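You operate a simulated robot arm through the tools that you are given. There is no shell and no other tool. Be economical: measure what you need, move in short steps, check, and stop when the job is done.

You run a simulated robot arm. Do the job below in one go: nothing can be reset, and whatever is moved stays where it is left.

TASK
Take the blue block from the corner wall bench and leave it on the wall bench near the doors. Put the short yellow-block pipe on the wall bench near the doors. Put the long red-block pipe on the corner wall bench. Take the long green-block pipe and put it on the low shelf under the corner wall bench. Put the long black-block pipe on the black tray. Fetch the long purple-block pipe and set it on the corner wall bench. Put the amber bottle labelled "yellow" from the wall bench near the doors on the dark plate of the chiller and the amber bottle labelled "used" on the corner wall bench. Take the filter box from the wall bench near the doors and leave it on the low shelf under the middle wall bench. Open the right cream door under the booth, take the white bag and put it on the upper shelf under the booth, then shut the booth. Do these in any order. Set down upright: short yellow-block pipe, long red-block pipe, long green-block pipe, long black-block pipe, long purple-block pipe, amber bottle, filter box.

The check looks at the end state, three seconds after you hand in, the way a careful person would. Anything else that was tipped, shoved, dropped, spilled or broken makes it a failure.

THE ROBOT
A 7-joint arm with a vacuum gripper on a trunk, on a base that drives. Base frame: it is fixed to the floor where the robot stands at the start and does not move with it; the origin is under the middle of the robot, x ahead of it, y to its left, z up; the surface under the hand at the start is at about z = 0.86. Units: m, degrees, N and s.
Its first joint turns from -149.0 to 149.0 degrees. Places, roughly: amber bottle [1.75, -2.75, 1]; black tray (29x17x6 cm) [-2.3, -0.7, 0.2]; blue block (12x15x3 cm) [0.9, 0, 0.9]; corner wall bench [0.7, -0.1, 0.9]; dark plate of the chiller (20x15 cm) [-0.28, -6.46, 0.88]; filter box [2, -3, 1]; long black-block pipe (13x6x8 cm) [1.5, -2, 0.2]; long green-block pipe (11x6x8 cm) [1.4, -1.8, 0.2]; long purple-block pipe (11x4x7 cm) [1.3, -2.1, 0.2]; long red-block pipe (11x5x7 cm) [1.1, -1.5, 0.2]; low shelf under the corner wall bench [0.7, -0.1, 0.2]; low shelf under the middle wall bench [1.5, -1.8, 0.2]; right cream door under the booth [-0.1, -4.4, 0.5]; short yellow-block pipe (10x4x7 cm) [1.1, -1.4, 0.9]; upper shelf under the booth [-0.5, -4.3, 0.5]; wall bench near the doors [2.1, -3.4, 0.9]; white bag (15x7x4 cm) [2.5, -3.9, 0.9]. Payload 1.06 kg.
Tool frame: the origin (TCP) lies in the middle of the cups' lips, and z points out of the cups. The gripper has 1 cup of 0.024 m across, covering 0.024 by 0.024 m (tool x, y); the bellows give 0.008 m. With the vacuum on, a cup seals on a smooth face that it is pressed against (1 to 4 N); it does not hold porous or soft things. The pull reaches 23 N.
Orientation is that of the tool frame in the base frame, as [roll, pitch, yaw] about the fixed x, y, z axes, in that order (R = Rz(yaw) Ry(pitch) Rx(roll)). With the cups facing straight down, the tool's x points along the base's -x, its y along +y and its z along -z.

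THE INTERFACE
- The arm moves only by the tool jog_arm. Its argument "moves" is a list that holds one entry, the list of rows, each a list of 7 numbers: the vacuum: 1 switches it on, 0 off, then the shift along the tool's x, y, z in m, then the turn, a rotation vector about the tool's x, y, z in degrees. In form: [[[vacuum, dx, dy, dz, rx, ry, rz], ...]]. A call has 1 to 12 rows; each row shifts and turns the commanded pose from where the row before left it, along the tool's axes as they then stand. Rows are played at 5 a second. More than 0.05 m and 8.6 degrees between two rows, or a gripper value outside its range, and nothing of the call is played. A pose out of reach is approached as far as the arm can. The call stops where the force on the tool passes 40 N (or 10 N more than at its start, if that is more) or the arm is blocked; 0.2 s more then pass. The pull builds up within a second once a cup has sealed. Time passes only in rows, and 0.2 s behind the last, so rows that do not move give it time. The reply holds the time, the measured pose of the TCP, the force on the tool along the base axes and the pull of the vacuum, in the units named above and with some noise, with the torque about the TCP (base axes, N m) and any sound that the robot's microphone picked up, and new pictures: "views" is both (left out), scene, wrist or none.
- Cameras (640 x 400 px; columns grow to the right, rows downward): "scene" is now at [0.0326, 0.1849, 1.4823]; the picture's right is [0.19, -0.98, 0.00], its down [-0.72, -0.14, -0.68] and it looks along [0.67, 0.13, -0.73] (base axes); focal length 244 px, centre (320, 200). "wrist" rides on the gripper at [0.078, 0.019, -0.096] in the tool frame; the picture's right is [-0.24, 0.97, 0.00], its down [-0.71, -0.17, -0.69] and it looks along [-0.67, -0.16, 0.73] (tool axes); focal length 243 px, centre (320, 200). There is no depth. A picture from a camera that has moved, and an enlarged one, comes with that camera's place and axes in the base frame and with its lens.
- slide_trunk(by): slides the trunk up (or, below 0, down) by that many m; the arm and the scene camera ride with it, the base frame stays. It gives what a move gives, with no picture.
- roll_base(legs): drives the robot by 1 to 6 legs, each [ahead, turn to the left] in m and degrees, along the robot's own axes; the way and the turn of a leg run together, so that a leg with both is an arc; at most 1.5 m and 180 degrees a leg. The arm and the cameras ride along, it lands a little off, and it stops where it bumps. It gives what a move gives, and a new picture of the scene camera.
- turn_head(pan, tilt): turns the head with the scene camera to pan (to the left, within 155 degrees either way) and tilt (down, from -29 to 69), counted from straight ahead of the robot. It gives what a move gives, and a new picture of the scene camera.
- enlarge(camera, box): a new picture of the part [left, top, right, bottom] of that camera's present view, enlarged. No time passes.
- finish_job(): hands the job in; it is judged then, once.

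Work in short steps. Places have to be worked out from the pictures, the camera data and where the tool is seen: move nearer, look again, correct. Check each grasp and each placing, and mend what went wrong. You have 546 turns and 360 pictures in all, those below and enlarged ones among them. Switch the vacuum off and draw the arm clear of the work before you hand the job in, unless the task says otherwise.

The tools are called after "Emit:" as a command line: name --argument value ..., lists and objects as JSON in quotes. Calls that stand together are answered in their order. jog_arm: Moves the arm, as the interface text tells. Its arguments: {"type":"object","properties":{"moves":{"type":"array"},"views":{"type":"string","enum":["both","scene","wrist","none"]}},"required":["moves"]} The other tools are called the same way: slide_trunk (by) slides the trunk up or down; roll_base (legs) drives the base; turn_head (pan, tilt) turns the head that bears the scene camera; enlarge (camera, box) takes an enlarged picture of a part of a camera's view; finish_job () hands the job in.

At the start:

```text
time_s: 0.0
tool_pos: [0.7542, -0.2112, 1.1145]
ee_rot: [180.0, 0.0, 180.0]
ft_force: [0.9, -0.7, -0.3]
wrist_torque: [-0.02, 0.01, -0.04]
pull: 0.0
trunk travel left (down, up): [-0.55, 0.16]
robot x, y, heading: [-0.0036, 0.0023, 0.3]
head pan, tilt: [10.9, 47.2]
```

scene: 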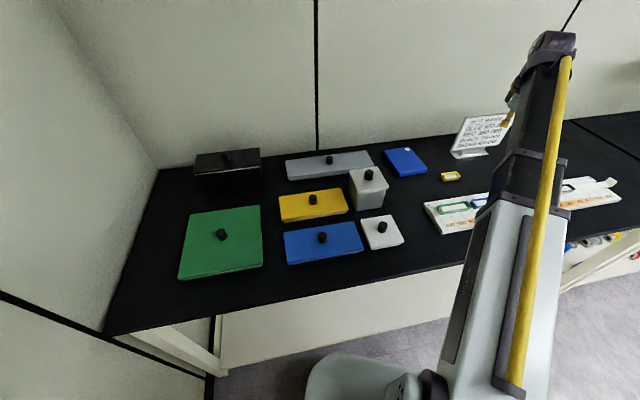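
wrist: 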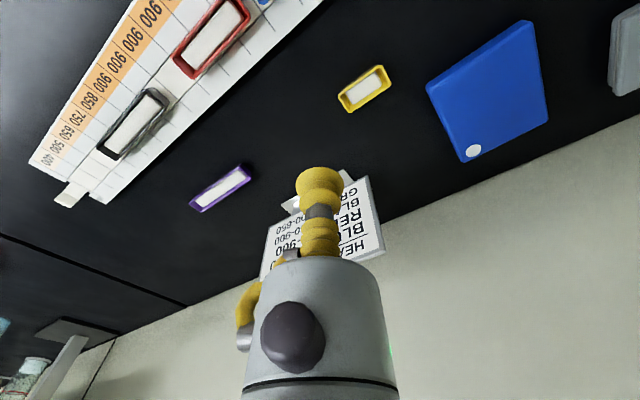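

The blue block with the white dot sits at about (0.84, 0.0). I look around with the head first to learn the layout.

Emit:
turn_head --pan -60 --tilt 30

Emit:
turn_head --pan -120 --tilt 20

Emit:
turn_head --pan 150 --tilt 25

```text
time_s: 1.4
tool_pos: [0.7533, -0.214, 1.1146]
ee_rot: [-179.9, 0.0, 180.0]
ft_force: [0.2, 0.7, -0.6]
wrist_torque: [0.0, -0.01, 0.01]
pull: 0.0
trunk travel left (down, up): [-0.55, 0.16]
robot x, y, heading: [-0.0009, -0.0014, 0.1]
head pan, tilt: [-60.0, 30.0]
camera scene: at [-0.0002, 0.0916, 1.5079], right [-0.87, -0.5, 0.0], down [-0.25, 0.43, -0.87], along [0.43, -0.75, -0.5], focal length 244 px, centre (320, 200)
```

scene: 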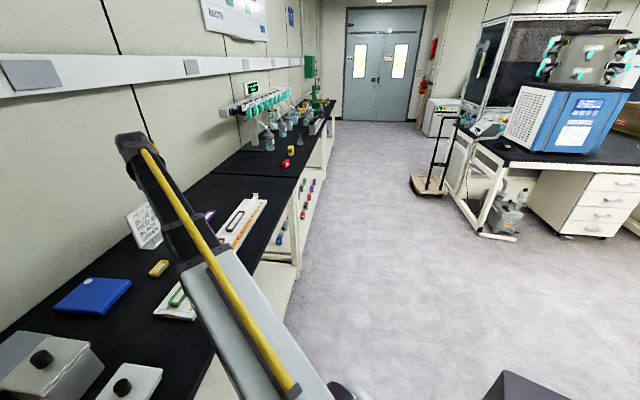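

```text
time_s: 2.7
tool_pos: [0.7524, -0.2135, 1.1141]
ee_rot: [-180.0, 0.1, 180.0]
ft_force: [0.5, -0.7, -1.3]
wrist_torque: [0.03, -0.01, 0.01]
pull: 0.2
trunk travel left (down, up): [-0.55, 0.16]
robot x, y, heading: [0.0017, -0.0012, -0.1]
head pan, tilt: [-120.0, 20.0]
camera scene: at [-0.092, 0.0892, 1.524], right [-0.87, 0.5, 0.0], down [0.17, 0.3, -0.94], along [-0.47, -0.81, -0.34], focal length 244 px, centre (320, 200)
```

scene: 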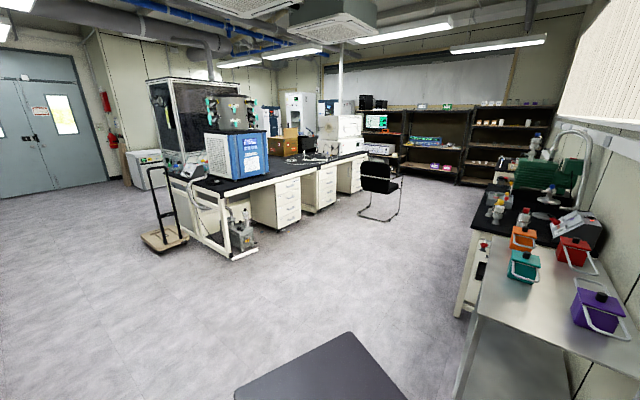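

```text
time_s: 6.5
tool_pos: [0.7537, -0.213, 1.1142]
ee_rot: [-179.9, 0.0, 180.0]
ft_force: [0.0, 0.5, -0.3]
wrist_torque: [-0.01, -0.02, 0.02]
pull: 0.1
trunk travel left (down, up): [-0.55, 0.16]
robot x, y, heading: [0.0002, -0.0005, 0.2]
head pan, tilt: [150.0, 25.0]
camera scene: at [-0.1252, 0.216, 1.5159], right [0.5, 0.87, 0.0], down [0.37, -0.21, -0.91], along [-0.78, 0.45, -0.42], focal length 244 px, centre (320, 200)
```

scene: 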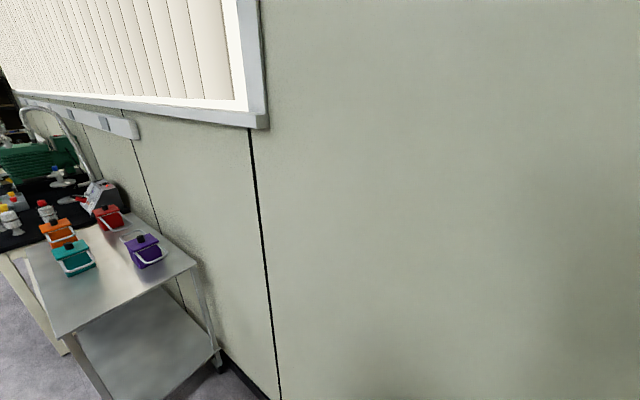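

The layout is clear. I turn the head back to the corner bench and carry the hand above the blue block.

Emit:
turn_head --pan -20 --tilt 45

Emit:
jog_arm --moves '[[[0, -0.017, 0.0436, 0, 0, 0, 0], [0, -0.017, 0.0436, 0, 0, 0, 0], [0, -0.017, 0.0436, 0, 0, 0, 0], [0, -0.017, 0.0436, 0, 0, 0, 0], [0, -0.017, 0.0436, 0, 0, 0, 0], [0, 0, 0, 0.05, 0, 0, 0], [0, 0, 0, 0.05, 0, 0, 0], [0, 0, 0, 0.04, 0, 0, 0]]]'

```text
time_s: 9.0
tool_pos: [0.7547, -0.2132, 1.1141]
ee_rot: [179.9, 0.0, -180.0]
ft_force: [0.0, 0.7, 0.3]
wrist_torque: [0.01, 0.01, -0.01]
pull: 0.1
trunk travel left (down, up): [-0.55, 0.16]
robot x, y, heading: [-0.0004, -0.0019, 0.2]
head pan, tilt: [-20.0, 45.0]
camera scene: at [0.031, 0.1421, 1.4853], right [-0.34, -0.94, 0.0], down [-0.66, 0.24, -0.71], along [0.66, -0.24, -0.71], focal length 244 px, centre (320, 200)
```

scene: 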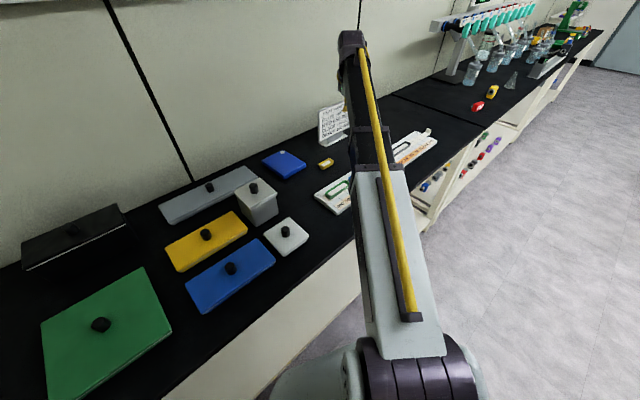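

```text
time_s: 10.8
tool_pos: [0.8371, 0.0067, 0.9733]
ee_rot: [-179.9, 0.0, -180.0]
ft_force: [0.4, -0.4, -0.3]
wrist_torque: [-0.03, -0.02, 0.0]
pull: 0.1
trunk travel left (down, up): [-0.55, 0.16]
robot x, y, heading: [-0.0002, -0.0001, -0.0]
head pan, tilt: [-20.0, 45.0]
camera scene: at [0.031, 0.1421, 1.4854], right [-0.34, -0.94, 0.0], down [-0.66, 0.24, -0.71], along [0.66, -0.24, -0.71], focal length 244 px, centre (320, 200)
camera wrist: at [0.7605, 0.026, 1.0695], right [0.24, 0.97, 0.0], down [0.71, -0.17, 0.69], along [0.67, -0.16, -0.73], focal length 243 px, centre (320, 200)
```

scene: 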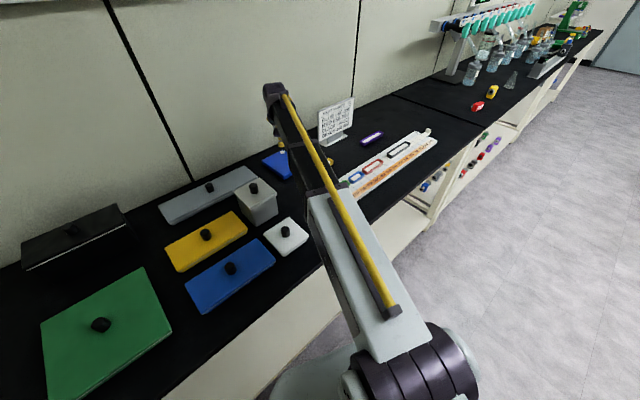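
wrist: 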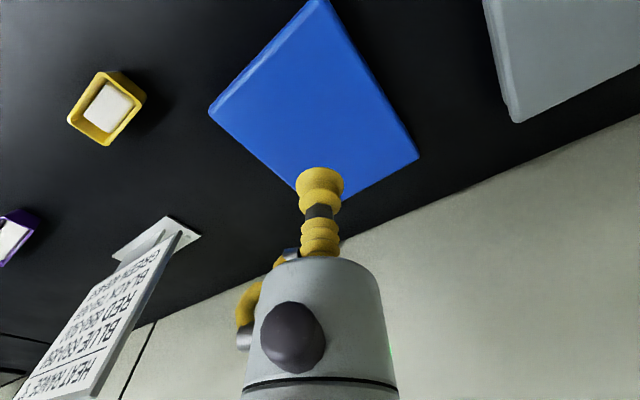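

The block's centre lies about 2 cm further ahead than the cup. I shift and come down with the vacuum on.

Emit:
jog_arm --moves '[[[1, -0.02, 0, 0.03, 0, 0, 0], [1, 0, 0, 0.03, 0, 0, 0], [1, 0, 0, 0.01, 0, 0, 0], [1, 0, 0, 0.005, 0, 0, 0], [1, 0, 0, 0.005, 0, 0, 0], [1, 0, 0, 0, 0, 0, 0]]]'

```text
time_s: 12.2
tool_pos: [0.8588, 0.0087, 0.8942]
ee_rot: [180.0, 0.0, 180.0]
ft_force: [1.4, -0.3, 0.2]
wrist_torque: [-0.01, -0.01, -0.01]
pull: 0.1
trunk travel left (down, up): [-0.55, 0.16]
robot x, y, heading: [0.005, -0.0003, -0.1]
head pan, tilt: [-20.0, 45.0]
camera scene: at [0.031, 0.1422, 1.4853], right [-0.34, -0.94, 0.0], down [-0.66, 0.24, -0.71], along [0.66, -0.24, -0.71], focal length 244 px, centre (320, 200)
camera wrist: at [0.7818, 0.0258, 0.9895], right [0.24, 0.97, 0.0], down [0.71, -0.17, 0.69], along [0.67, -0.16, -0.73], focal length 243 px, centre (320, 200)
```

scene: 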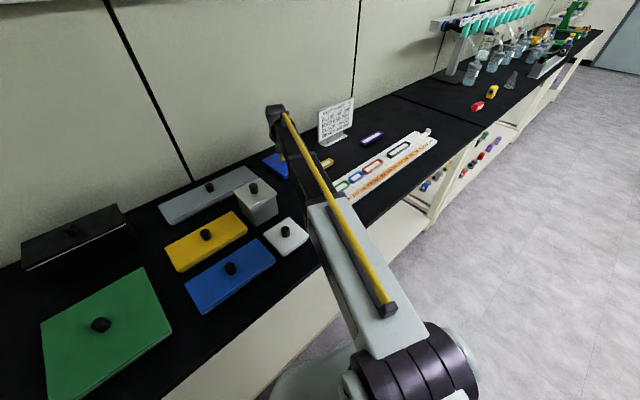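
wrist: 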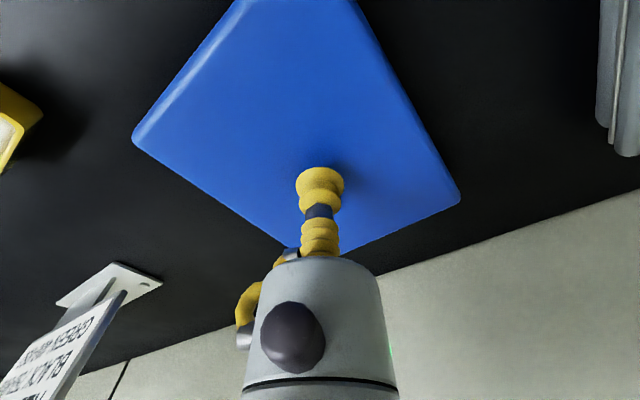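

No contact yet. I go on down in small steps until the cup presses.

Emit:
jog_arm --moves '[[[1, -0.006, -0.004, 0.004, 0, 0, 0], [1, 0, 0, 0.004, 0, 0, 0], [1, 0, 0, 0.004, 0, 0, 0], [1, 0, 0, 0, 0, 0, 0], [1, 0, 0, 0, 0, 0, 0]]]' --views "none"

```text
time_s: 13.4
tool_pos: [0.864, 0.0016, 0.884]
ee_rot: [179.9, 0.1, 179.9]
ft_force: [4.4, -1.0, 9.6]
wrist_torque: [0.03, 0.03, 0.01]
pull: 22.7
trunk travel left (down, up): [-0.55, 0.16]
robot x, y, heading: [-0.0019, -0.0014, 0.1]
head pan, tilt: [-20.0, 45.0]
```

Sealed at z≈0.885 with full pull. I lift it.

Emit:
jog_arm --moves '[[[1, 0, 0, -0.02, 0, 0, 0], [1, 0, 0, -0.04, 0, 0, 0], [1, 0, 0, -0.05, 0, 0, 0], [1, 0, 0, -0.05, 0, 0, 0], [1, 0, 0, -0.05, 0, 0, 0], [1, 0, 0, 0, 0, 0, 0]]]'

```text
time_s: 14.8
tool_pos: [0.8623, -0.0008, 1.0936]
ee_rot: [179.9, 0.1, -179.9]
ft_force: [-0.4, 0.3, -3.4]
wrist_torque: [-0.02, -0.04, 0.0]
pull: 22.2
trunk travel left (down, up): [-0.55, 0.16]
robot x, y, heading: [0.0006, 0.001, -0.1]
head pan, tilt: [-20.0, 45.0]
camera scene: at [0.031, 0.1422, 1.4853], right [-0.34, -0.94, 0.0], down [-0.66, 0.24, -0.71], along [0.66, -0.24, -0.71], focal length 244 px, centre (320, 200)
camera wrist: at [0.7851, 0.019, 1.1881], right [0.24, 0.97, 0.0], down [0.71, -0.17, 0.68], along [0.67, -0.16, -0.73], focal length 243 px, centre (320, 200)
```

scene: 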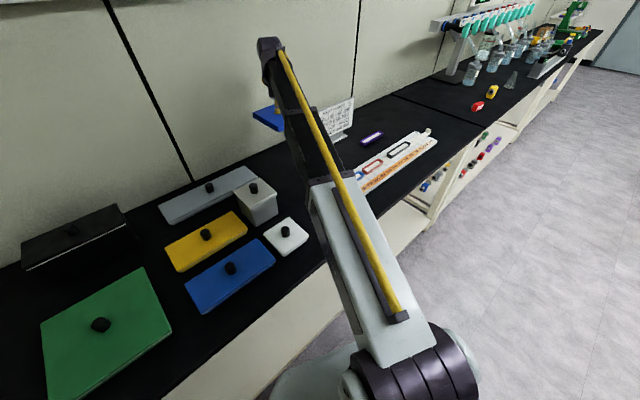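
wrist: 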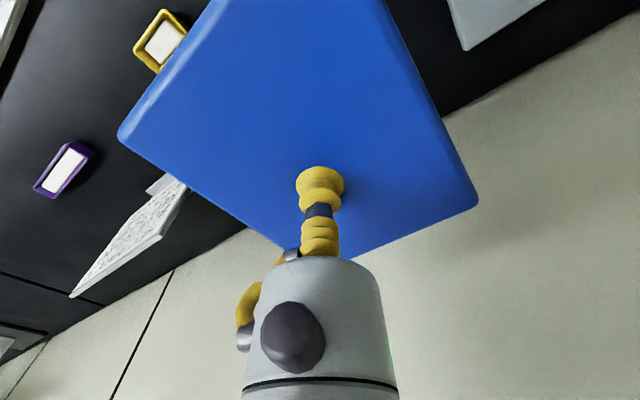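

It holds (about 0.35 kg). I raise the trunk, draw the block in, and turn to face along the benches.

Emit:
slide_trunk --by 0.14

Emit:
jog_arm --moves '[[[1, 0.045, 0, 0, 0, 0, 0], [1, 0.045, 0, 0, 0, 0, 0], [1, 0.045, 0, 0, 0, 0, 0], [1, 0.045, 0, 0, 0, 0, 0], [1, 0.045, 0, 0, 0, 0, 0], [1, 0.045, 0, 0, 0, 0, 0]]]' --views "none"

Emit:
roll_base --legs '[[0, -70]]'

```text
time_s: 16.5
tool_pos: [0.863, -0.0006, 1.2311]
ee_rot: [180.0, 0.0, 180.0]
ft_force: [0.5, -0.5, -3.7]
wrist_torque: [-0.01, -0.02, -0.03]
pull: 22.7
trunk travel left (down, up): [-0.69, 0.02]
robot x, y, heading: [-0.0006, 0.0001, 0.1]
head pan, tilt: [-20.0, 45.0]
```

```text
time_s: 17.9
tool_pos: [0.5937, -0.0025, 1.2333]
ee_rot: [-180.0, 0.0, 179.9]
ft_force: [0.0, 0.3, -3.2]
wrist_torque: [-0.01, -0.02, 0.02]
pull: 22.8
trunk travel left (down, up): [-0.69, 0.02]
robot x, y, heading: [-0.0034, -0.0024, -0.1]
head pan, tilt: [-20.0, 45.0]
```

```text
time_s: 21.4
tool_pos: [0.1958, -0.5602, 1.2326]
ee_rot: [-180.0, 0.1, 109.2]
ft_force: [-0.6, -0.8, -2.9]
wrist_torque: [-0.02, -0.01, 0.02]
pull: 23.2
trunk travel left (down, up): [-0.69, 0.02]
robot x, y, heading: [-0.0007, 0.0026, -70.5]
head pan, tilt: [-20.0, 45.0]
camera scene: at [0.1441, 0.0171, 1.6253], right [-1.0, 0.01, 0.0], down [0.01, 0.71, -0.71], along [-0.01, -0.71, -0.71], focal length 244 px, centre (320, 200)
```

scene: 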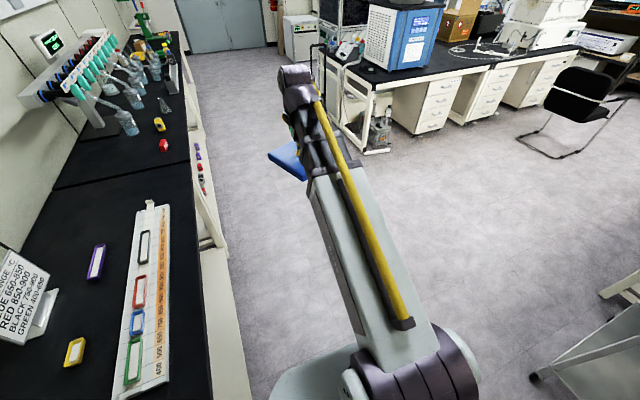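

The aisle is clear. I drive along the bench about 3 m.

Emit:
roll_base --legs '[[1.5, 0], [1.5, 0]]'

Emit:
turn_head --pan 40 --tilt 35

```text
time_s: 35.8
tool_pos: [1.1923, -3.3735, 1.2335]
ee_rot: [180.0, 0.1, 109.8]
ft_force: [0.7, 0.0, -3.2]
wrist_torque: [-0.03, 0.0, 0.01]
pull: 23.1
trunk travel left (down, up): [-0.69, 0.02]
robot x, y, heading: [0.9959, -2.818, -70.2]
head pan, tilt: [-20.0, 45.0]
camera scene: at [1.138, -2.7953, 1.6253], right [-1.0, 0.01, 0.0], down [0.0, 0.71, -0.71], along [0.0, -0.71, -0.71], focal length 244 px, centre (320, 200)
```

scene: 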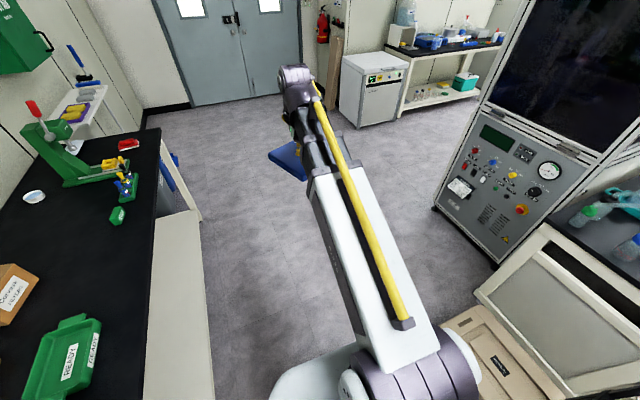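

```text
time_s: 37.1
tool_pos: [1.1925, -3.3726, 1.2318]
ee_rot: [-180.0, 0.0, 109.7]
ft_force: [0.6, -0.1, -3.6]
wrist_torque: [0.02, 0.01, 0.02]
pull: 22.9
trunk travel left (down, up): [-0.69, 0.02]
robot x, y, heading: [0.9968, -2.8136, -70.3]
head pan, tilt: [40.0, 35.0]
camera scene: at [1.2144, -2.7584, 1.6401], right [-0.51, -0.86, 0.0], down [-0.5, 0.29, -0.82], along [0.71, -0.41, -0.57], focal length 244 px, centre (320, 200)
```

scene: 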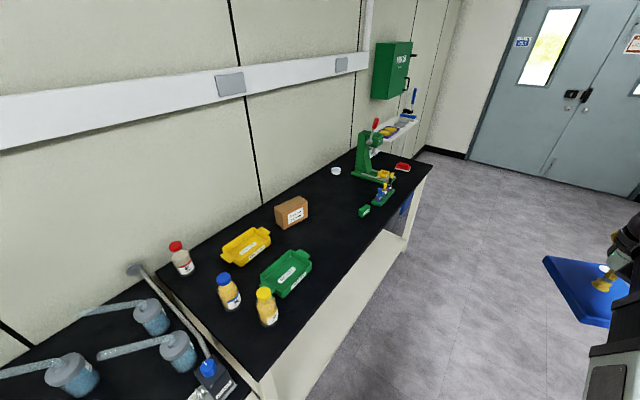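

I enlarge the bench to read the labels.

Emit:
enlarge --camera "scene" --box '[140, 180, 340, 340]'

Emit:
enlarge --camera "scene" --box '[320, 80, 450, 230]'

```text
2.50 times, centred on (240, 260) of scene
camera zoom: at [1.2144, -2.7584, 1.6401], right [-0.51, -0.86, 0.0], down [-0.5, 0.29, -0.82], along [0.71, -0.41, -0.57], focal length 610 px, centre (520, 50)
```

zoom: 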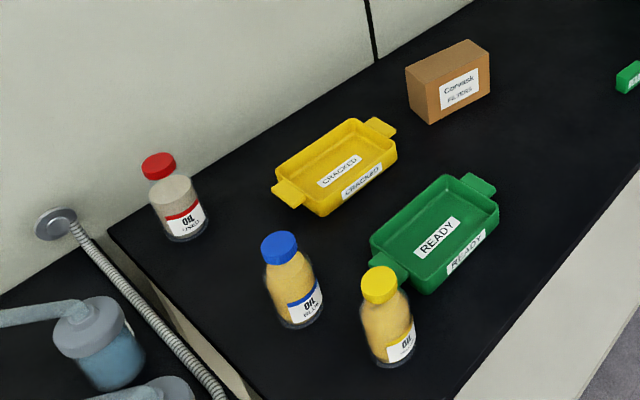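

```text
2.67 times, centred on (385, 155) of scene
camera zoom: at [1.2144, -2.7584, 1.6401], right [-0.51, -0.86, 0.0], down [-0.5, 0.29, -0.82], along [0.71, -0.41, -0.57], focal length 651 px, centre (147, 320)
```

zoom: 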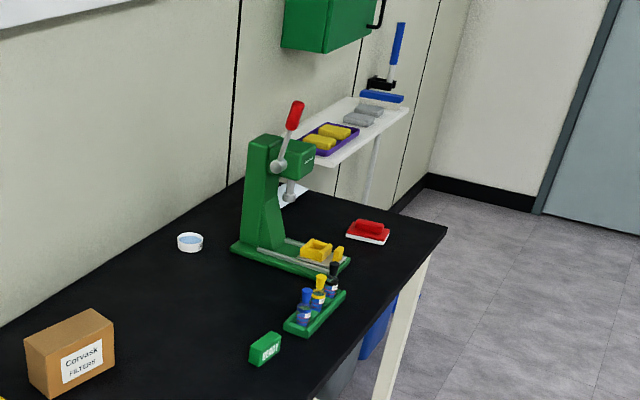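

Labels: yellow cap is OIL yellow, red cap is OIL used, carton is filters. I drive on 0.8 m and turn left to face this bench, to set the blue block in the free area.

Emit:
roll_base --legs '[[0.8, 0], [0, 92]]'

Emit:
turn_head --pan 0 --tilt 45

```text
time_s: 45.2
tool_pos: [1.8166, -3.3647, 1.2318]
ee_rot: [179.9, -0.1, -159.7]
ft_force: [-0.3, -0.2, -3.6]
wrist_torque: [0.01, -0.03, 0.03]
pull: 23.3
trunk travel left (down, up): [-0.69, 0.02]
robot x, y, heading: [1.2611, -3.571, 20.3]
head pan, tilt: [40.0, 35.0]
camera scene: at [1.2011, -3.3498, 1.6401], right [0.87, -0.49, 0.0], down [-0.28, -0.5, -0.82], along [0.4, 0.71, -0.57], focal length 244 px, centre (320, 200)
```

scene: 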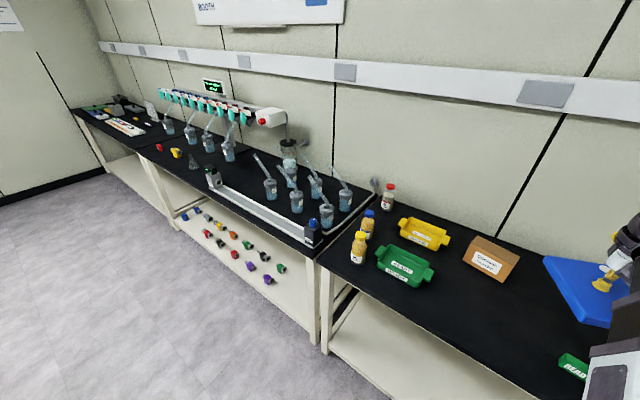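

```text
time_s: 46.3
tool_pos: [1.818, -3.3654, 1.2323]
ee_rot: [180.0, 0.0, -159.6]
ft_force: [-0.8, 0.9, -3.2]
wrist_torque: [0.0, -0.03, -0.01]
pull: 22.7
trunk travel left (down, up): [-0.69, 0.02]
robot x, y, heading: [1.2613, -3.571, 20.4]
head pan, tilt: [0.0, 45.0]
camera scene: at [1.2338, -3.3981, 1.6253], right [0.35, -0.94, 0.0], down [-0.66, -0.25, -0.71], along [0.66, 0.25, -0.71], focal length 244 px, centre (320, 200)
```

scene: 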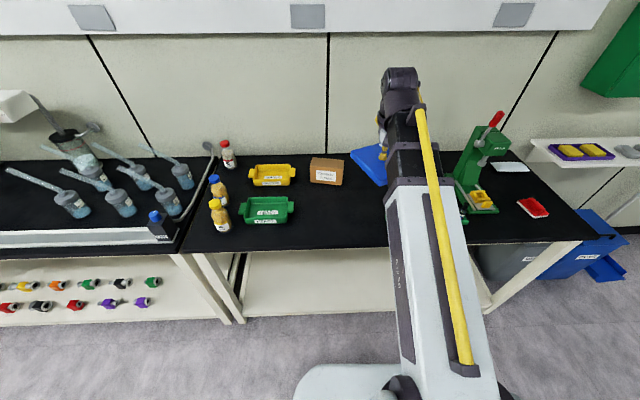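

The free area lies straight ahead at about 0.8 m. I lower the trunk back and carry the block out over it.

Emit:
jog_arm --moves '[[[1, -0.042, -0.006, 0, 0, 0, 0], [1, -0.042, -0.006, 0, 0, 0, 0], [1, -0.042, -0.006, 0, 0, 0, 0], [1, -0.042, -0.006, 0, 0, 0, 0], [1, -0.042, -0.006, 0, 0, 0, 0]]]' --views "none"

Emit:
slide_trunk --by -0.14

Emit:
jog_arm --moves '[[[1, 0, 0, 0.04, 0, 0, 0], [1, 0, 0, 0.04, 0, 0, 0]]]'

```text
time_s: 47.5
tool_pos: [2.0247, -3.3188, 1.2318]
ee_rot: [180.0, 0.0, -159.6]
ft_force: [-0.3, -1.0, -3.4]
wrist_torque: [0.04, -0.02, -0.02]
pull: 22.3
trunk travel left (down, up): [-0.69, 0.02]
robot x, y, heading: [1.2581, -3.5693, 20.5]
head pan, tilt: [0.0, 45.0]
```

```text
time_s: 49.2
tool_pos: [2.025, -3.319, 1.0918]
ee_rot: [-180.0, 0.0, -159.5]
ft_force: [0.0, -0.4, -3.4]
wrist_torque: [0.02, -0.01, 0.02]
pull: 23.2
trunk travel left (down, up): [-0.55, 0.16]
robot x, y, heading: [1.2594, -3.5691, 20.3]
head pan, tilt: [0.0, 45.0]
```

```text
time_s: 49.8
tool_pos: [2.0249, -3.3197, 1.015]
ee_rot: [-179.9, 0.0, -159.6]
ft_force: [0.4, 0.7, -3.2]
wrist_torque: [-0.01, -0.03, 0.03]
pull: 22.9
trunk travel left (down, up): [-0.55, 0.16]
robot x, y, heading: [1.256, -3.5711, 20.4]
head pan, tilt: [0.0, 45.0]
camera scene: at [1.2339, -3.3981, 1.4854], right [0.35, -0.94, 0.0], down [-0.66, -0.25, -0.71], along [0.66, 0.25, -0.71], focal length 244 px, centre (320, 200)
camera wrist: at [1.9455, -3.3281, 1.1089], right [-0.12, 0.99, 0.0], down [0.72, 0.09, 0.68], along [0.68, 0.08, -0.73], focal length 243 px, centre (320, 200)
```

scene: 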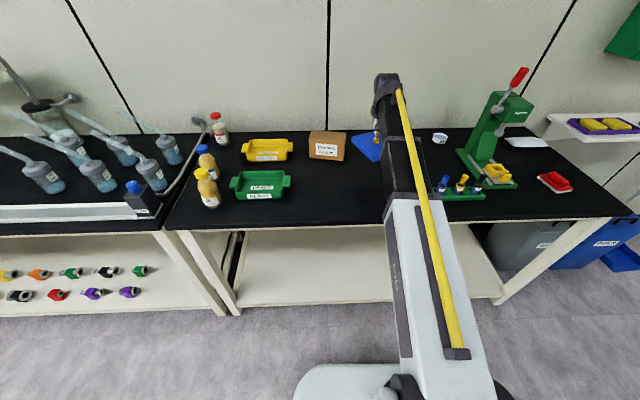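
wrist: 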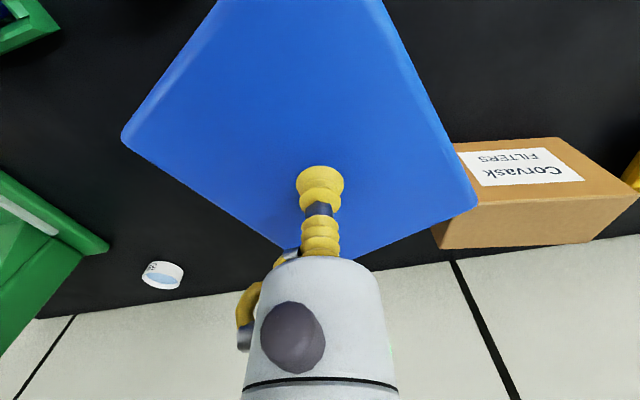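

The drop zone is clear; the block keeps ~7 cm from the carton. I shift 2 cm right and lower it.

Emit:
jog_arm --moves '[[[1, 0, -0.02, 0.03, 0, 0, 0], [1, 0, 0, 0.04, 0, 0, 0], [1, 0, 0, 0.03, 0, 0, 0], [1, 0, 0, 0.015, 0, 0, 0], [1, 0, 0, 0.006, 0, 0, 0], [1, 0, 0, 0.004, 0, 0, 0], [1, 0, 0, 0, 0, 0, 0]]]' --views "none"

```text
time_s: 51.4
tool_pos: [2.0318, -3.3386, 0.8887]
ee_rot: [-179.9, 0.0, -159.6]
ft_force: [0.1, -0.5, -3.9]
wrist_torque: [0.02, -0.06, -0.03]
pull: 22.7
trunk travel left (down, up): [-0.55, 0.16]
robot x, y, heading: [1.2575, -3.5694, 20.4]
head pan, tilt: [0.0, 45.0]
```

Not touching yet; a few mm more.

Emit:
jog_arm --moves '[[[1, 0, 0, 0.003, 0, 0, 0], [1, 0, 0, 0.003, 0, 0, 0], [1, 0, 0, 0.002, 0, 0, 0], [1, 0, 0, 0, 0, 0, 0]]]' --views "none"

```text
time_s: 52.4
tool_pos: [2.0316, -3.3378, 0.881]
ee_rot: [180.0, 0.1, -159.5]
ft_force: [7.3, 0.1, 17.5]
wrist_torque: [-0.02, 0.08, 0.03]
pull: 23.0
trunk travel left (down, up): [-0.55, 0.16]
robot x, y, heading: [1.2613, -3.5717, 20.5]
head pan, tilt: [0.0, 45.0]
```

The block rests on the bench. I release and lift.

Emit:
jog_arm --moves '[[[0, 0, 0, -0.004, 0, 0, 0], [0, 0, 0, 0, 0, 0, 0], [0, 0, 0, 0, 0, 0, 0], [0, 0, 0, 0, 0, 0, 0], [0, 0, 0, -0.02, 0, 0, 0], [0, 0, 0, -0.05, 0, 0, 0], [0, 0, 0, -0.05, 0, 0, 0], [0, 0, 0, -0.05, 0, 0, 0]]]'

```text
time_s: 54.2
tool_pos: [2.0313, -3.3401, 1.0534]
ee_rot: [-179.9, 0.0, -159.6]
ft_force: [0.0, -0.1, -0.5]
wrist_torque: [0.02, -0.01, 0.02]
pull: 0.2
trunk travel left (down, up): [-0.55, 0.16]
robot x, y, heading: [1.2571, -3.5725, 20.4]
head pan, tilt: [0.0, 45.0]
camera scene: at [1.2337, -3.3982, 1.4853], right [0.35, -0.94, 0.0], down [-0.66, -0.25, -0.71], along [0.66, 0.25, -0.71], focal length 244 px, centre (320, 200)
camera wrist: at [1.9519, -3.3492, 1.1491], right [-0.12, 0.99, 0.0], down [0.72, 0.09, 0.68], along [0.68, 0.08, -0.73], focal length 243 px, centre (320, 200)
```

scene: 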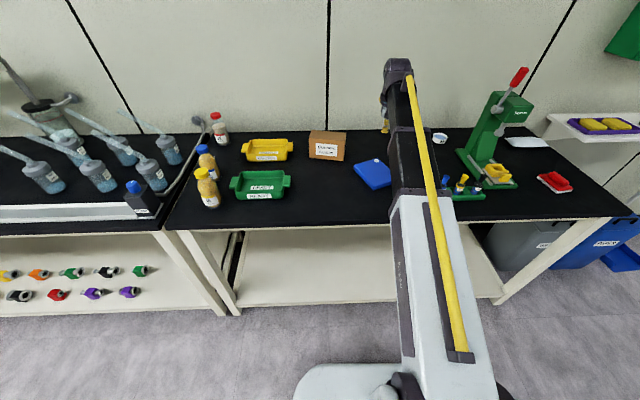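
wrist: 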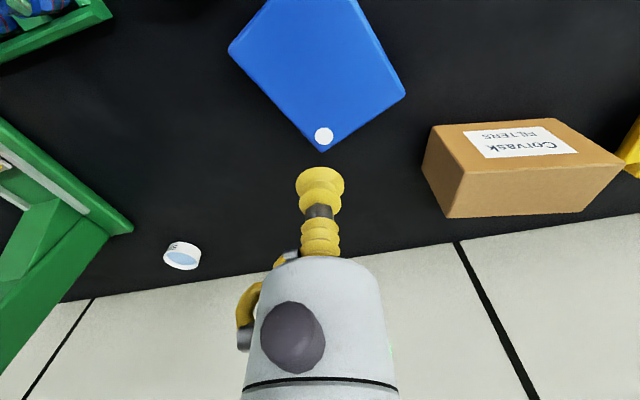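

The blue block is set. The carton's top works out to be centred near (2.095, -3.10) at z≈0.955. I move above it.

Emit:
jog_arm --moves '[[[0, -0.0284, 0.0398, 0, 0, 0, 0], [0, -0.0284, 0.0398, 0, 0, 0, 0], [0, -0.0284, 0.0398, 0, 0, 0, 0], [0, -0.0284, 0.0398, 0, 0, 0, 0], [0, -0.0284, 0.0398, 0, 0, 0, 0], [1, 0, 0, 0.04, 0, 0, 0], [1, 0, 0, 0.03, 0, 0, 0]]]'

```text
time_s: 55.8
tool_pos: [2.0968, -3.1023, 0.9841]
ee_rot: [-180.0, 0.0, -159.6]
ft_force: [-0.2, -0.4, 0.2]
wrist_torque: [-0.02, -0.03, 0.0]
pull: 0.0
trunk travel left (down, up): [-0.55, 0.16]
robot x, y, heading: [1.2579, -3.572, 20.8]
head pan, tilt: [0.0, 45.0]
camera scene: at [1.2337, -3.3982, 1.4854], right [0.35, -0.94, 0.0], down [-0.66, -0.25, -0.71], along [0.66, 0.25, -0.71], focal length 244 px, centre (320, 200)
camera wrist: at [2.0174, -3.1118, 1.0793], right [-0.12, 0.99, 0.0], down [0.72, 0.09, 0.68], along [0.68, 0.08, -0.73], focal length 243 px, centre (320, 200)
```

scene: 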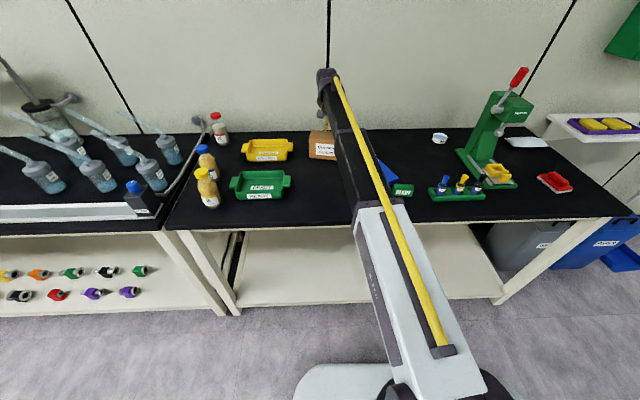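
wrist: 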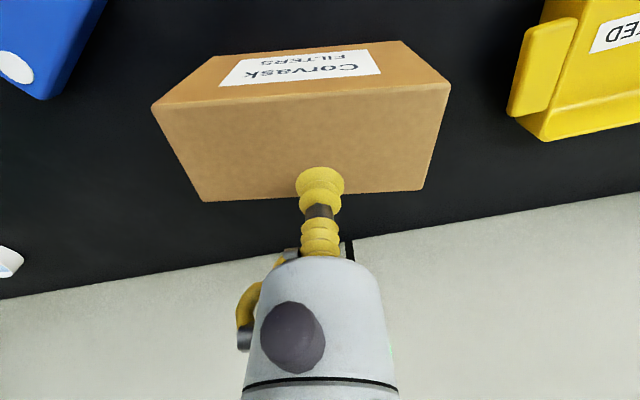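

The carton's top centre is within 1 cm of the cup. I press down with the vacuum on.

Emit:
jog_arm --moves '[[[1, 0, -0.009, 0.014, 0, 0, 0], [1, 0, 0, 0.006, 0, 0, 0], [1, 0, 0, 0.005, 0, 0, 0], [1, 0, 0, 0.005, 0, 0, 0], [1, 0, 0, 0, 0, 0, 0], [1, 0, 0, 0, 0, 0, 0]]]' --views "none"

```text
time_s: 57.2
tool_pos: [2.098, -3.1117, 0.9545]
ee_rot: [-179.9, 0.1, -159.6]
ft_force: [7.1, 5.1, 19.0]
wrist_torque: [-0.05, 0.04, -0.03]
pull: 23.1
trunk travel left (down, up): [-0.55, 0.16]
robot x, y, heading: [1.263, -3.5703, 20.5]
head pan, tilt: [0.0, 45.0]
```

Sealed. I lift and weigh it.

Emit:
jog_arm --moves '[[[1, 0, 0, -0.01, 0, 0, 0], [1, 0, 0, -0.02, 0, 0, 0], [1, 0, 0, -0.04, 0, 0, 0], [1, 0, 0, -0.05, 0, 0, 0], [1, 0, 0, -0.05, 0, 0, 0], [1, 0, 0, 0, 0, 0, 0]]]' --views "wrist"

```text
time_s: 58.6
tool_pos: [2.1006, -3.1107, 1.1255]
ee_rot: [-179.9, 0.0, -159.6]
ft_force: [0.1, -0.8, -4.3]
wrist_torque: [0.02, -0.06, -0.03]
pull: 23.1
trunk travel left (down, up): [-0.55, 0.16]
robot x, y, heading: [1.2622, -3.5654, 20.4]
head pan, tilt: [0.0, 45.0]
camera wrist: at [2.022, -3.1195, 1.2206], right [-0.12, 0.99, 0.0], down [0.72, 0.09, 0.68], along [0.68, 0.08, -0.73], focal length 243 px, centre (320, 200)
```

wrist: 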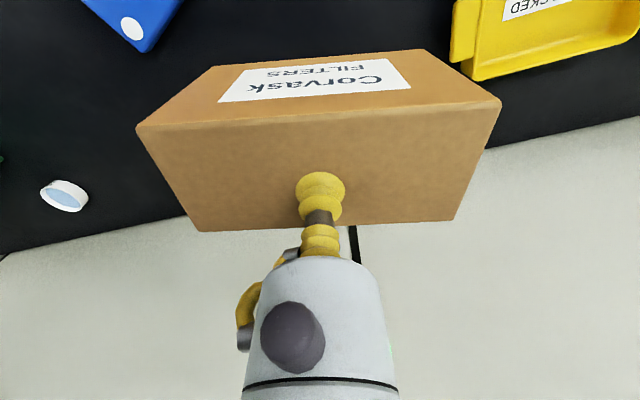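

The carton hangs securely (~0.45 kg). I draw it in, turn left and drive back along the benches to the middle one.

Emit:
jog_arm --moves '[[[1, 0.04, -0.022, 0, 0, 0, 0], [1, 0.04, -0.022, 0, 0, 0, 0], [1, 0.04, -0.022, 0, 0, 0, 0], [1, 0.04, -0.022, 0, 0, 0, 0], [1, 0.04, -0.022, 0, 0, 0, 0], [1, 0.04, -0.022, 0, 0, 0, 0], [1, 0.04, -0.02, 0, 0, 0, 0]]]' --views "none"

Emit:
roll_base --legs '[[0, 90], [1.1, 0]]'

Emit:
turn_head --pan -80 --tilt 50

```text
time_s: 60.2
tool_pos: [1.8913, -3.3502, 1.1209]
ee_rot: [-180.0, -0.1, -159.5]
ft_force: [0.0, -0.1, -4.2]
wrist_torque: [0.0, 0.0, 0.02]
pull: 22.4
trunk travel left (down, up): [-0.55, 0.16]
robot x, y, heading: [1.2568, -3.5717, 20.3]
head pan, tilt: [0.0, 45.0]
```

```text
time_s: 69.8
tool_pos: [0.6634, -1.8769, 1.1217]
ee_rot: [179.9, 0.1, -70.6]
ft_force: [0.0, 0.0, -5.0]
wrist_torque: [0.04, 0.0, 0.0]
pull: 22.5
trunk travel left (down, up): [-0.55, 0.16]
robot x, y, heading: [0.8732, -2.5154, 109.5]
head pan, tilt: [0.0, 45.0]
camera scene: at [0.6987, -2.535, 1.4853], right [0.94, 0.33, 0.0], down [0.23, -0.67, -0.71], along [-0.23, 0.67, -0.71], focal length 244 px, centre (320, 200)
```

scene: 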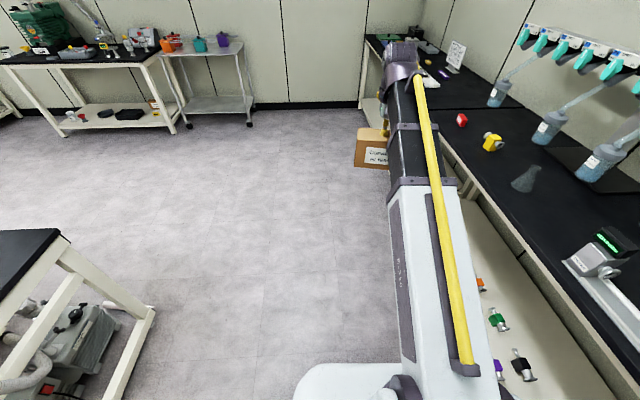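

```text
time_s: 71.3
tool_pos: [0.662, -1.8774, 1.1221]
ee_rot: [180.0, 0.1, -70.6]
ft_force: [-0.4, -0.3, -5.0]
wrist_torque: [0.0, -0.01, -0.01]
pull: 22.3
trunk travel left (down, up): [-0.55, 0.16]
robot x, y, heading: [0.8731, -2.5116, 109.5]
head pan, tilt: [-80.0, 50.0]
camera scene: at [0.7928, -2.5738, 1.4784], right [0.49, -0.87, 0.0], down [-0.67, -0.38, -0.64], along [0.56, 0.32, -0.77], focal length 244 px, centre (320, 200)
```

scene: 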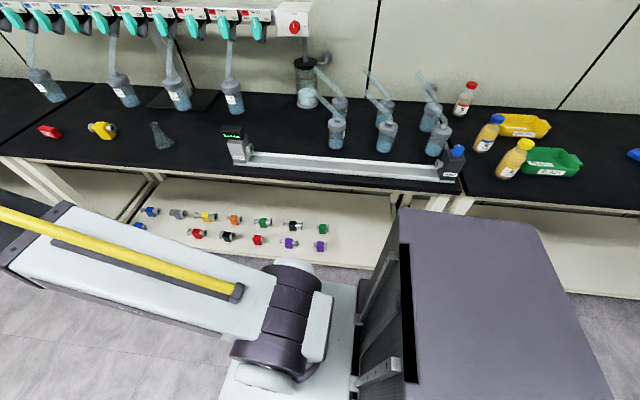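

There is free shelf at the right end (s≈2.8 along the wall). To avoid sweeping over the glassware I first stand further from the bench: retract, back up, angle out, then turn to face it.

Emit:
jog_arm --moves '[[[1, 0.04, 0, 0, 0, 0, 0], [1, 0.04, 0, 0, 0, 0, 0], [1, 0.03, 0, 0, 0, 0, 0]]]' --views "none"

Emit:
roll_base --legs '[[-0.65, 0], [0, 32], [0.6, 0], [0, -121]]'

Emit:
turn_head --pan 0 --tilt 45

```text
time_s: 71.8
tool_pos: [0.6778, -1.9169, 1.121]
ee_rot: [-179.9, 0.6, -70.7]
ft_force: [-0.8, 4.9, -14.9]
wrist_torque: [0.34, 0.14, 0.0]
pull: 23.1
trunk travel left (down, up): [-0.55, 0.16]
robot x, y, heading: [0.8726, -2.5129, 109.4]
head pan, tilt: [-80.0, 50.0]
stopped in row 2: the force on the tool passed its limit at 62 N (the readings are from after the stop); the commanded pose is now the measured one
```

```text
time_s: 79.7
tool_pos: [0.1831, -2.3583, 1.1216]
ee_rot: [-179.8, 0.6, -39.7]
ft_force: [-2.9, 0.2, -9.1]
wrist_torque: [0.23, 0.01, -0.15]
pull: 23.2
trunk travel left (down, up): [-0.55, 0.16]
robot x, y, heading: [0.6576, -2.7646, 139.2]
head pan, tilt: [-80.0, 50.0]
stopped in leg 3: the force on the tool passed its limit at 43 N (the readings are from after the stop); the commanded pose is now the measured one
camera scene: at [0.6192, -2.8582, 1.4785], right [0.86, -0.51, 0.0], down [-0.39, -0.66, -0.64], along [0.33, 0.55, -0.77], focal length 244 px, centre (320, 200)
```

scene: 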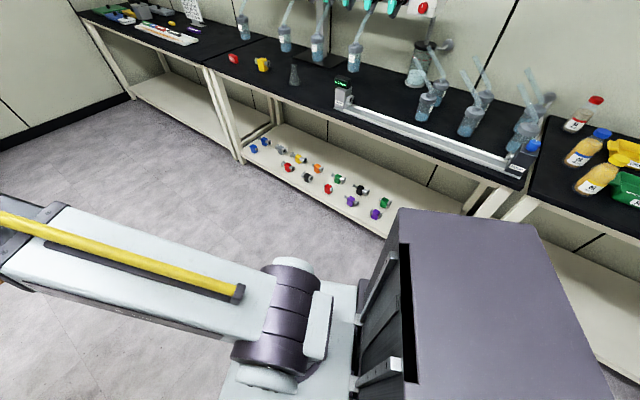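

```text
time_s: 81.2
tool_pos: [0.1821, -2.3582, 1.122]
ee_rot: [-179.8, 0.5, -39.7]
ft_force: [-2.8, 2.0, -11.8]
wrist_torque: [0.19, 0.24, -0.03]
pull: 23.0
trunk travel left (down, up): [-0.55, 0.16]
robot x, y, heading: [0.6586, -2.7649, 139.3]
head pan, tilt: [0.0, 45.0]
camera scene: at [0.5179, -2.8715, 1.4853], right [0.65, 0.76, 0.0], down [0.54, -0.46, -0.71], along [-0.54, 0.46, -0.71], focal length 244 px, centre (320, 200)
```

scene: 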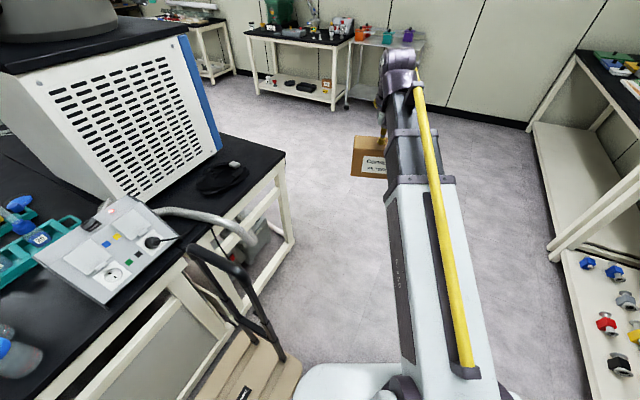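

The carton rubbed on the arm when drawn in that far; I'll relieve it by moving it out 3 cm. The dolly seems close to the base on the left, so I look there before turning.

Emit:
jog_arm --moves '[[[1, -0.03, 0, 0, 0, 0, 0], [1, 0, 0, 0, 0, 0, 0]]]' --views "wrist"

Emit:
turn_head --pan 60 --tilt 65

```text
time_s: 81.8
tool_pos: [0.1572, -2.3388, 1.1212]
ee_rot: [-179.9, 0.5, -39.5]
ft_force: [-0.5, 0.7, -5.8]
wrist_torque: [0.02, 0.0, 0.0]
pull: 23.0
trunk travel left (down, up): [-0.55, 0.16]
robot x, y, heading: [0.6566, -2.7664, 139.4]
head pan, tilt: [0.0, 45.0]
camera wrist: at [0.2074, -2.4036, 1.2165], right [-0.8, -0.6, 0.0], down [-0.43, 0.58, 0.69], along [-0.41, 0.56, -0.72], focal length 243 px, centre (320, 200)
```

wrist: 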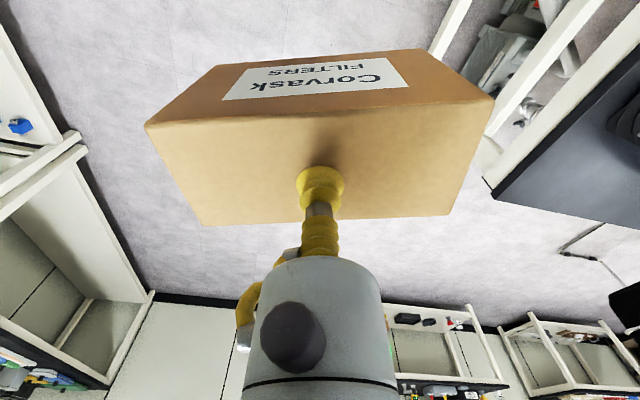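

```text
time_s: 83.1
tool_pos: [0.1573, -2.3392, 1.1229]
ee_rot: [-179.8, 0.6, -39.6]
ft_force: [-0.2, -0.7, -3.4]
wrist_torque: [-0.05, -0.01, 0.02]
pull: 22.5
trunk travel left (down, up): [-0.55, 0.16]
robot x, y, heading: [0.6568, -2.7684, 139.3]
head pan, tilt: [60.0, 65.0]
camera scene: at [0.5222, -2.9446, 1.4603], right [-0.33, 0.94, 0.0], down [0.86, 0.3, -0.42], along [-0.4, -0.14, -0.91], focal length 244 px, centre (320, 200)
```

scene: 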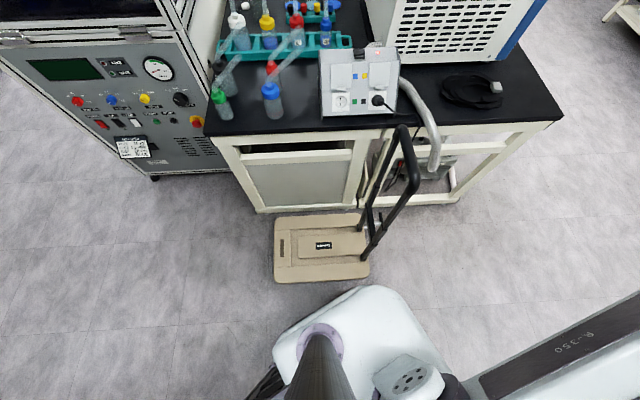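

The base's corners (radius ~0.35) would come very near the dolly if I turned here. I raise the trunk, back off 0.15 m, then turn to face the bench.

Emit:
slide_trunk --by 0.15

Emit:
roll_base --legs '[[-0.15, 0], [0, -119]]'

Emit:
turn_head --pan 0 --tilt 50

```text
time_s: 84.9
tool_pos: [0.1572, -2.3401, 1.273]
ee_rot: [-179.8, 0.6, -39.7]
ft_force: [-0.1, -0.3, -4.3]
wrist_torque: [0.07, -0.01, -0.02]
pull: 22.9
trunk travel left (down, up): [-0.7, 0.01]
robot x, y, heading: [0.6596, -2.7636, 139.4]
head pan, tilt: [60.0, 65.0]
```

```text
time_s: 91.2
tool_pos: [1.3821, -2.6223, 1.2719]
ee_rot: [-179.7, 0.6, -157.4]
ft_force: [-0.1, 0.1, -4.8]
wrist_torque: [-0.01, 0.0, -0.01]
pull: 23.3
trunk travel left (down, up): [-0.7, 0.01]
robot x, y, heading: [0.7686, -2.8674, 21.6]
head pan, tilt: [60.0, 65.0]
camera scene: at [0.6768, -2.664, 1.6103], right [0.99, -0.15, 0.0], down [-0.13, -0.9, -0.42], along [0.06, 0.42, -0.91], focal length 244 px, centre (320, 200)
```

scene: 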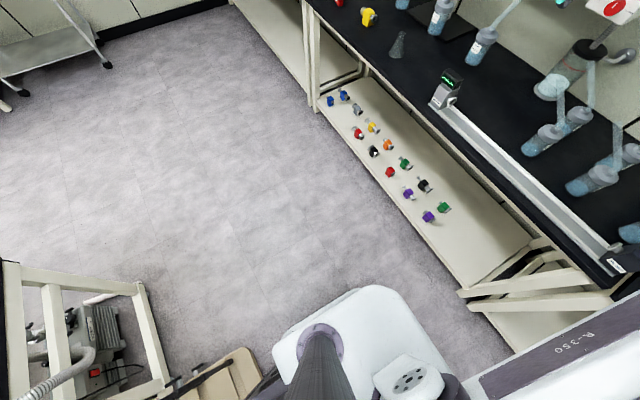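

```text
time_s: 92.5
tool_pos: [1.383, -2.6223, 1.2722]
ee_rot: [-179.8, 0.7, -157.3]
ft_force: [-0.3, -0.6, -4.5]
wrist_torque: [0.04, -0.03, 0.02]
pull: 22.5
trunk travel left (down, up): [-0.7, 0.01]
robot x, y, heading: [0.7726, -2.8713, 21.6]
head pan, tilt: [0.0, 50.0]
camera scene: at [0.7394, -2.6956, 1.6284], right [0.37, -0.93, 0.0], down [-0.71, -0.28, -0.64], along [0.6, 0.24, -0.77], focal length 244 px, centre (320, 200)
```

scene: 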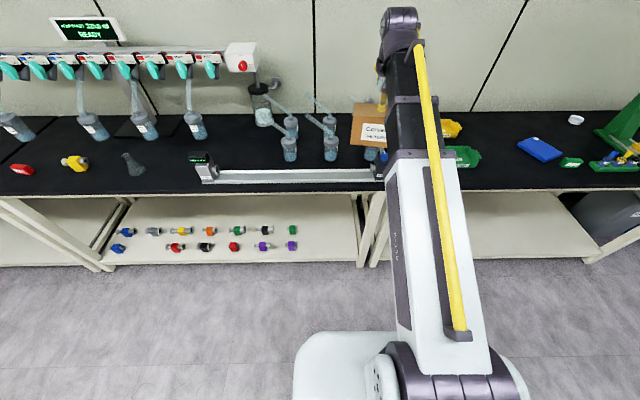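

Free shelf lies between s≈2.62 (last pipes) and the leg at s≈3.0. I turn left so the carton is out over the aisle, lower the trunk, then swing back under the bench.

Emit:
roll_base --legs '[[0, 60]]'

Emit:
slide_trunk --by -0.68

Emit:
jog_arm --moves '[[[1, 0, 0, 0.04, 0, 0, 0], [1, 0, 0, 0.04, 0, 0, 0], [1, 0, 0, 0.04, 0, 0, 0]]]' --views "scene"

```text
time_s: 95.5
tool_pos: [0.8764, -2.2162, 1.2727]
ee_rot: [-179.8, 0.5, -98.1]
ft_force: [0.2, -0.4, -3.8]
wrist_torque: [0.0, 0.01, -0.02]
pull: 23.4
trunk travel left (down, up): [-0.7, 0.01]
robot x, y, heading: [0.7694, -2.8657, 80.9]
head pan, tilt: [0.0, 50.0]
camera scene: at [0.6089, -2.8066, 1.6284], right [0.99, -0.16, 0.0], down [-0.12, -0.76, -0.64], along [0.1, 0.63, -0.77], focal length 244 px, centre (320, 200)
```

scene: 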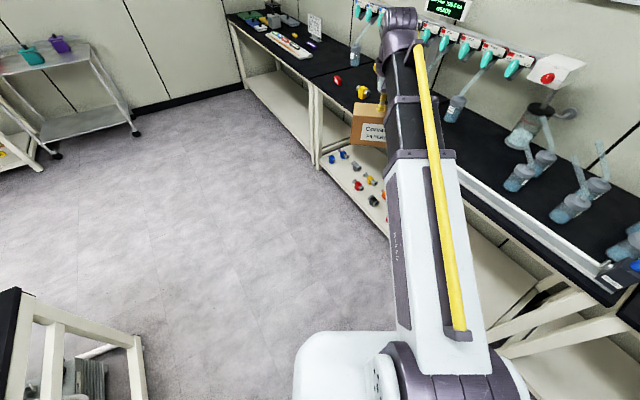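

```text
refused: -0.68 is not a number from -0.4 to 0.4
```

```text
time_s: 96.3
tool_pos: [0.8766, -2.2147, 1.1527]
ee_rot: [-179.8, 0.7, -98.1]
ft_force: [-0.6, -0.1, -3.9]
wrist_torque: [0.0, 0.04, 0.0]
pull: 23.6
trunk travel left (down, up): [-0.7, 0.01]
robot x, y, heading: [0.775, -2.8661, 80.6]
head pan, tilt: [0.0, 50.0]
camera scene: at [0.6092, -2.8065, 1.6284], right [0.99, -0.16, 0.0], down [-0.12, -0.76, -0.64], along [0.1, 0.63, -0.77], focal length 244 px, centre (320, 200)
```

scene: 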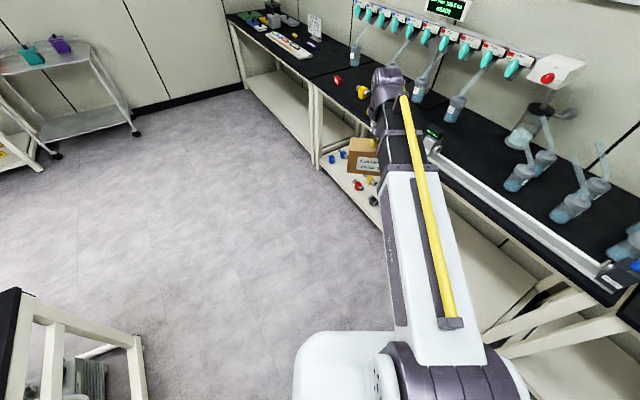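

The trunk slides at most 0.4 per call, so two steps.

Emit:
slide_trunk --by -0.4

Emit:
slide_trunk --by -0.28

Emit:
roll_base --legs '[[0, -51]]'

```text
time_s: 100.1
tool_pos: [0.876, -2.2157, 0.753]
ee_rot: [-179.9, 0.7, -98.1]
ft_force: [-0.2, 0.6, -4.2]
wrist_torque: [0.01, 0.01, -0.02]
pull: 23.1
trunk travel left (down, up): [-0.3, 0.41]
robot x, y, heading: [0.7696, -2.8647, 80.9]
head pan, tilt: [0.0, 50.0]
```

```text
time_s: 102.9
tool_pos: [0.8769, -2.2149, 0.4738]
ee_rot: [-179.9, 0.6, -98.1]
ft_force: [-0.7, -0.6, -3.7]
wrist_torque: [0.02, -0.03, 0.02]
pull: 23.2
trunk travel left (down, up): [-0.02, 0.69]
robot x, y, heading: [0.7722, -2.8657, 80.9]
head pan, tilt: [0.0, 50.0]
```

```text
time_s: 105.7
tool_pos: [1.3453, -2.5402, 0.4721]
ee_rot: [-179.9, 0.6, -149.5]
ft_force: [-0.2, -0.4, -3.9]
wrist_torque: [0.04, 0.0, 0.01]
pull: 23.4
trunk travel left (down, up): [-0.02, 0.69]
robot x, y, heading: [0.7693, -2.8674, 29.6]
head pan, tilt: [0.0, 50.0]
camera scene: at [0.7164, -2.7018, 0.9484], right [0.49, -0.87, 0.0], down [-0.67, -0.38, -0.64], along [0.56, 0.32, -0.77], focal length 244 px, centre (320, 200)
```

scene: 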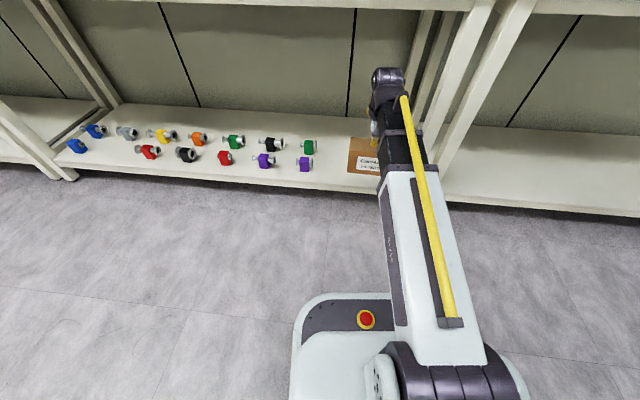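

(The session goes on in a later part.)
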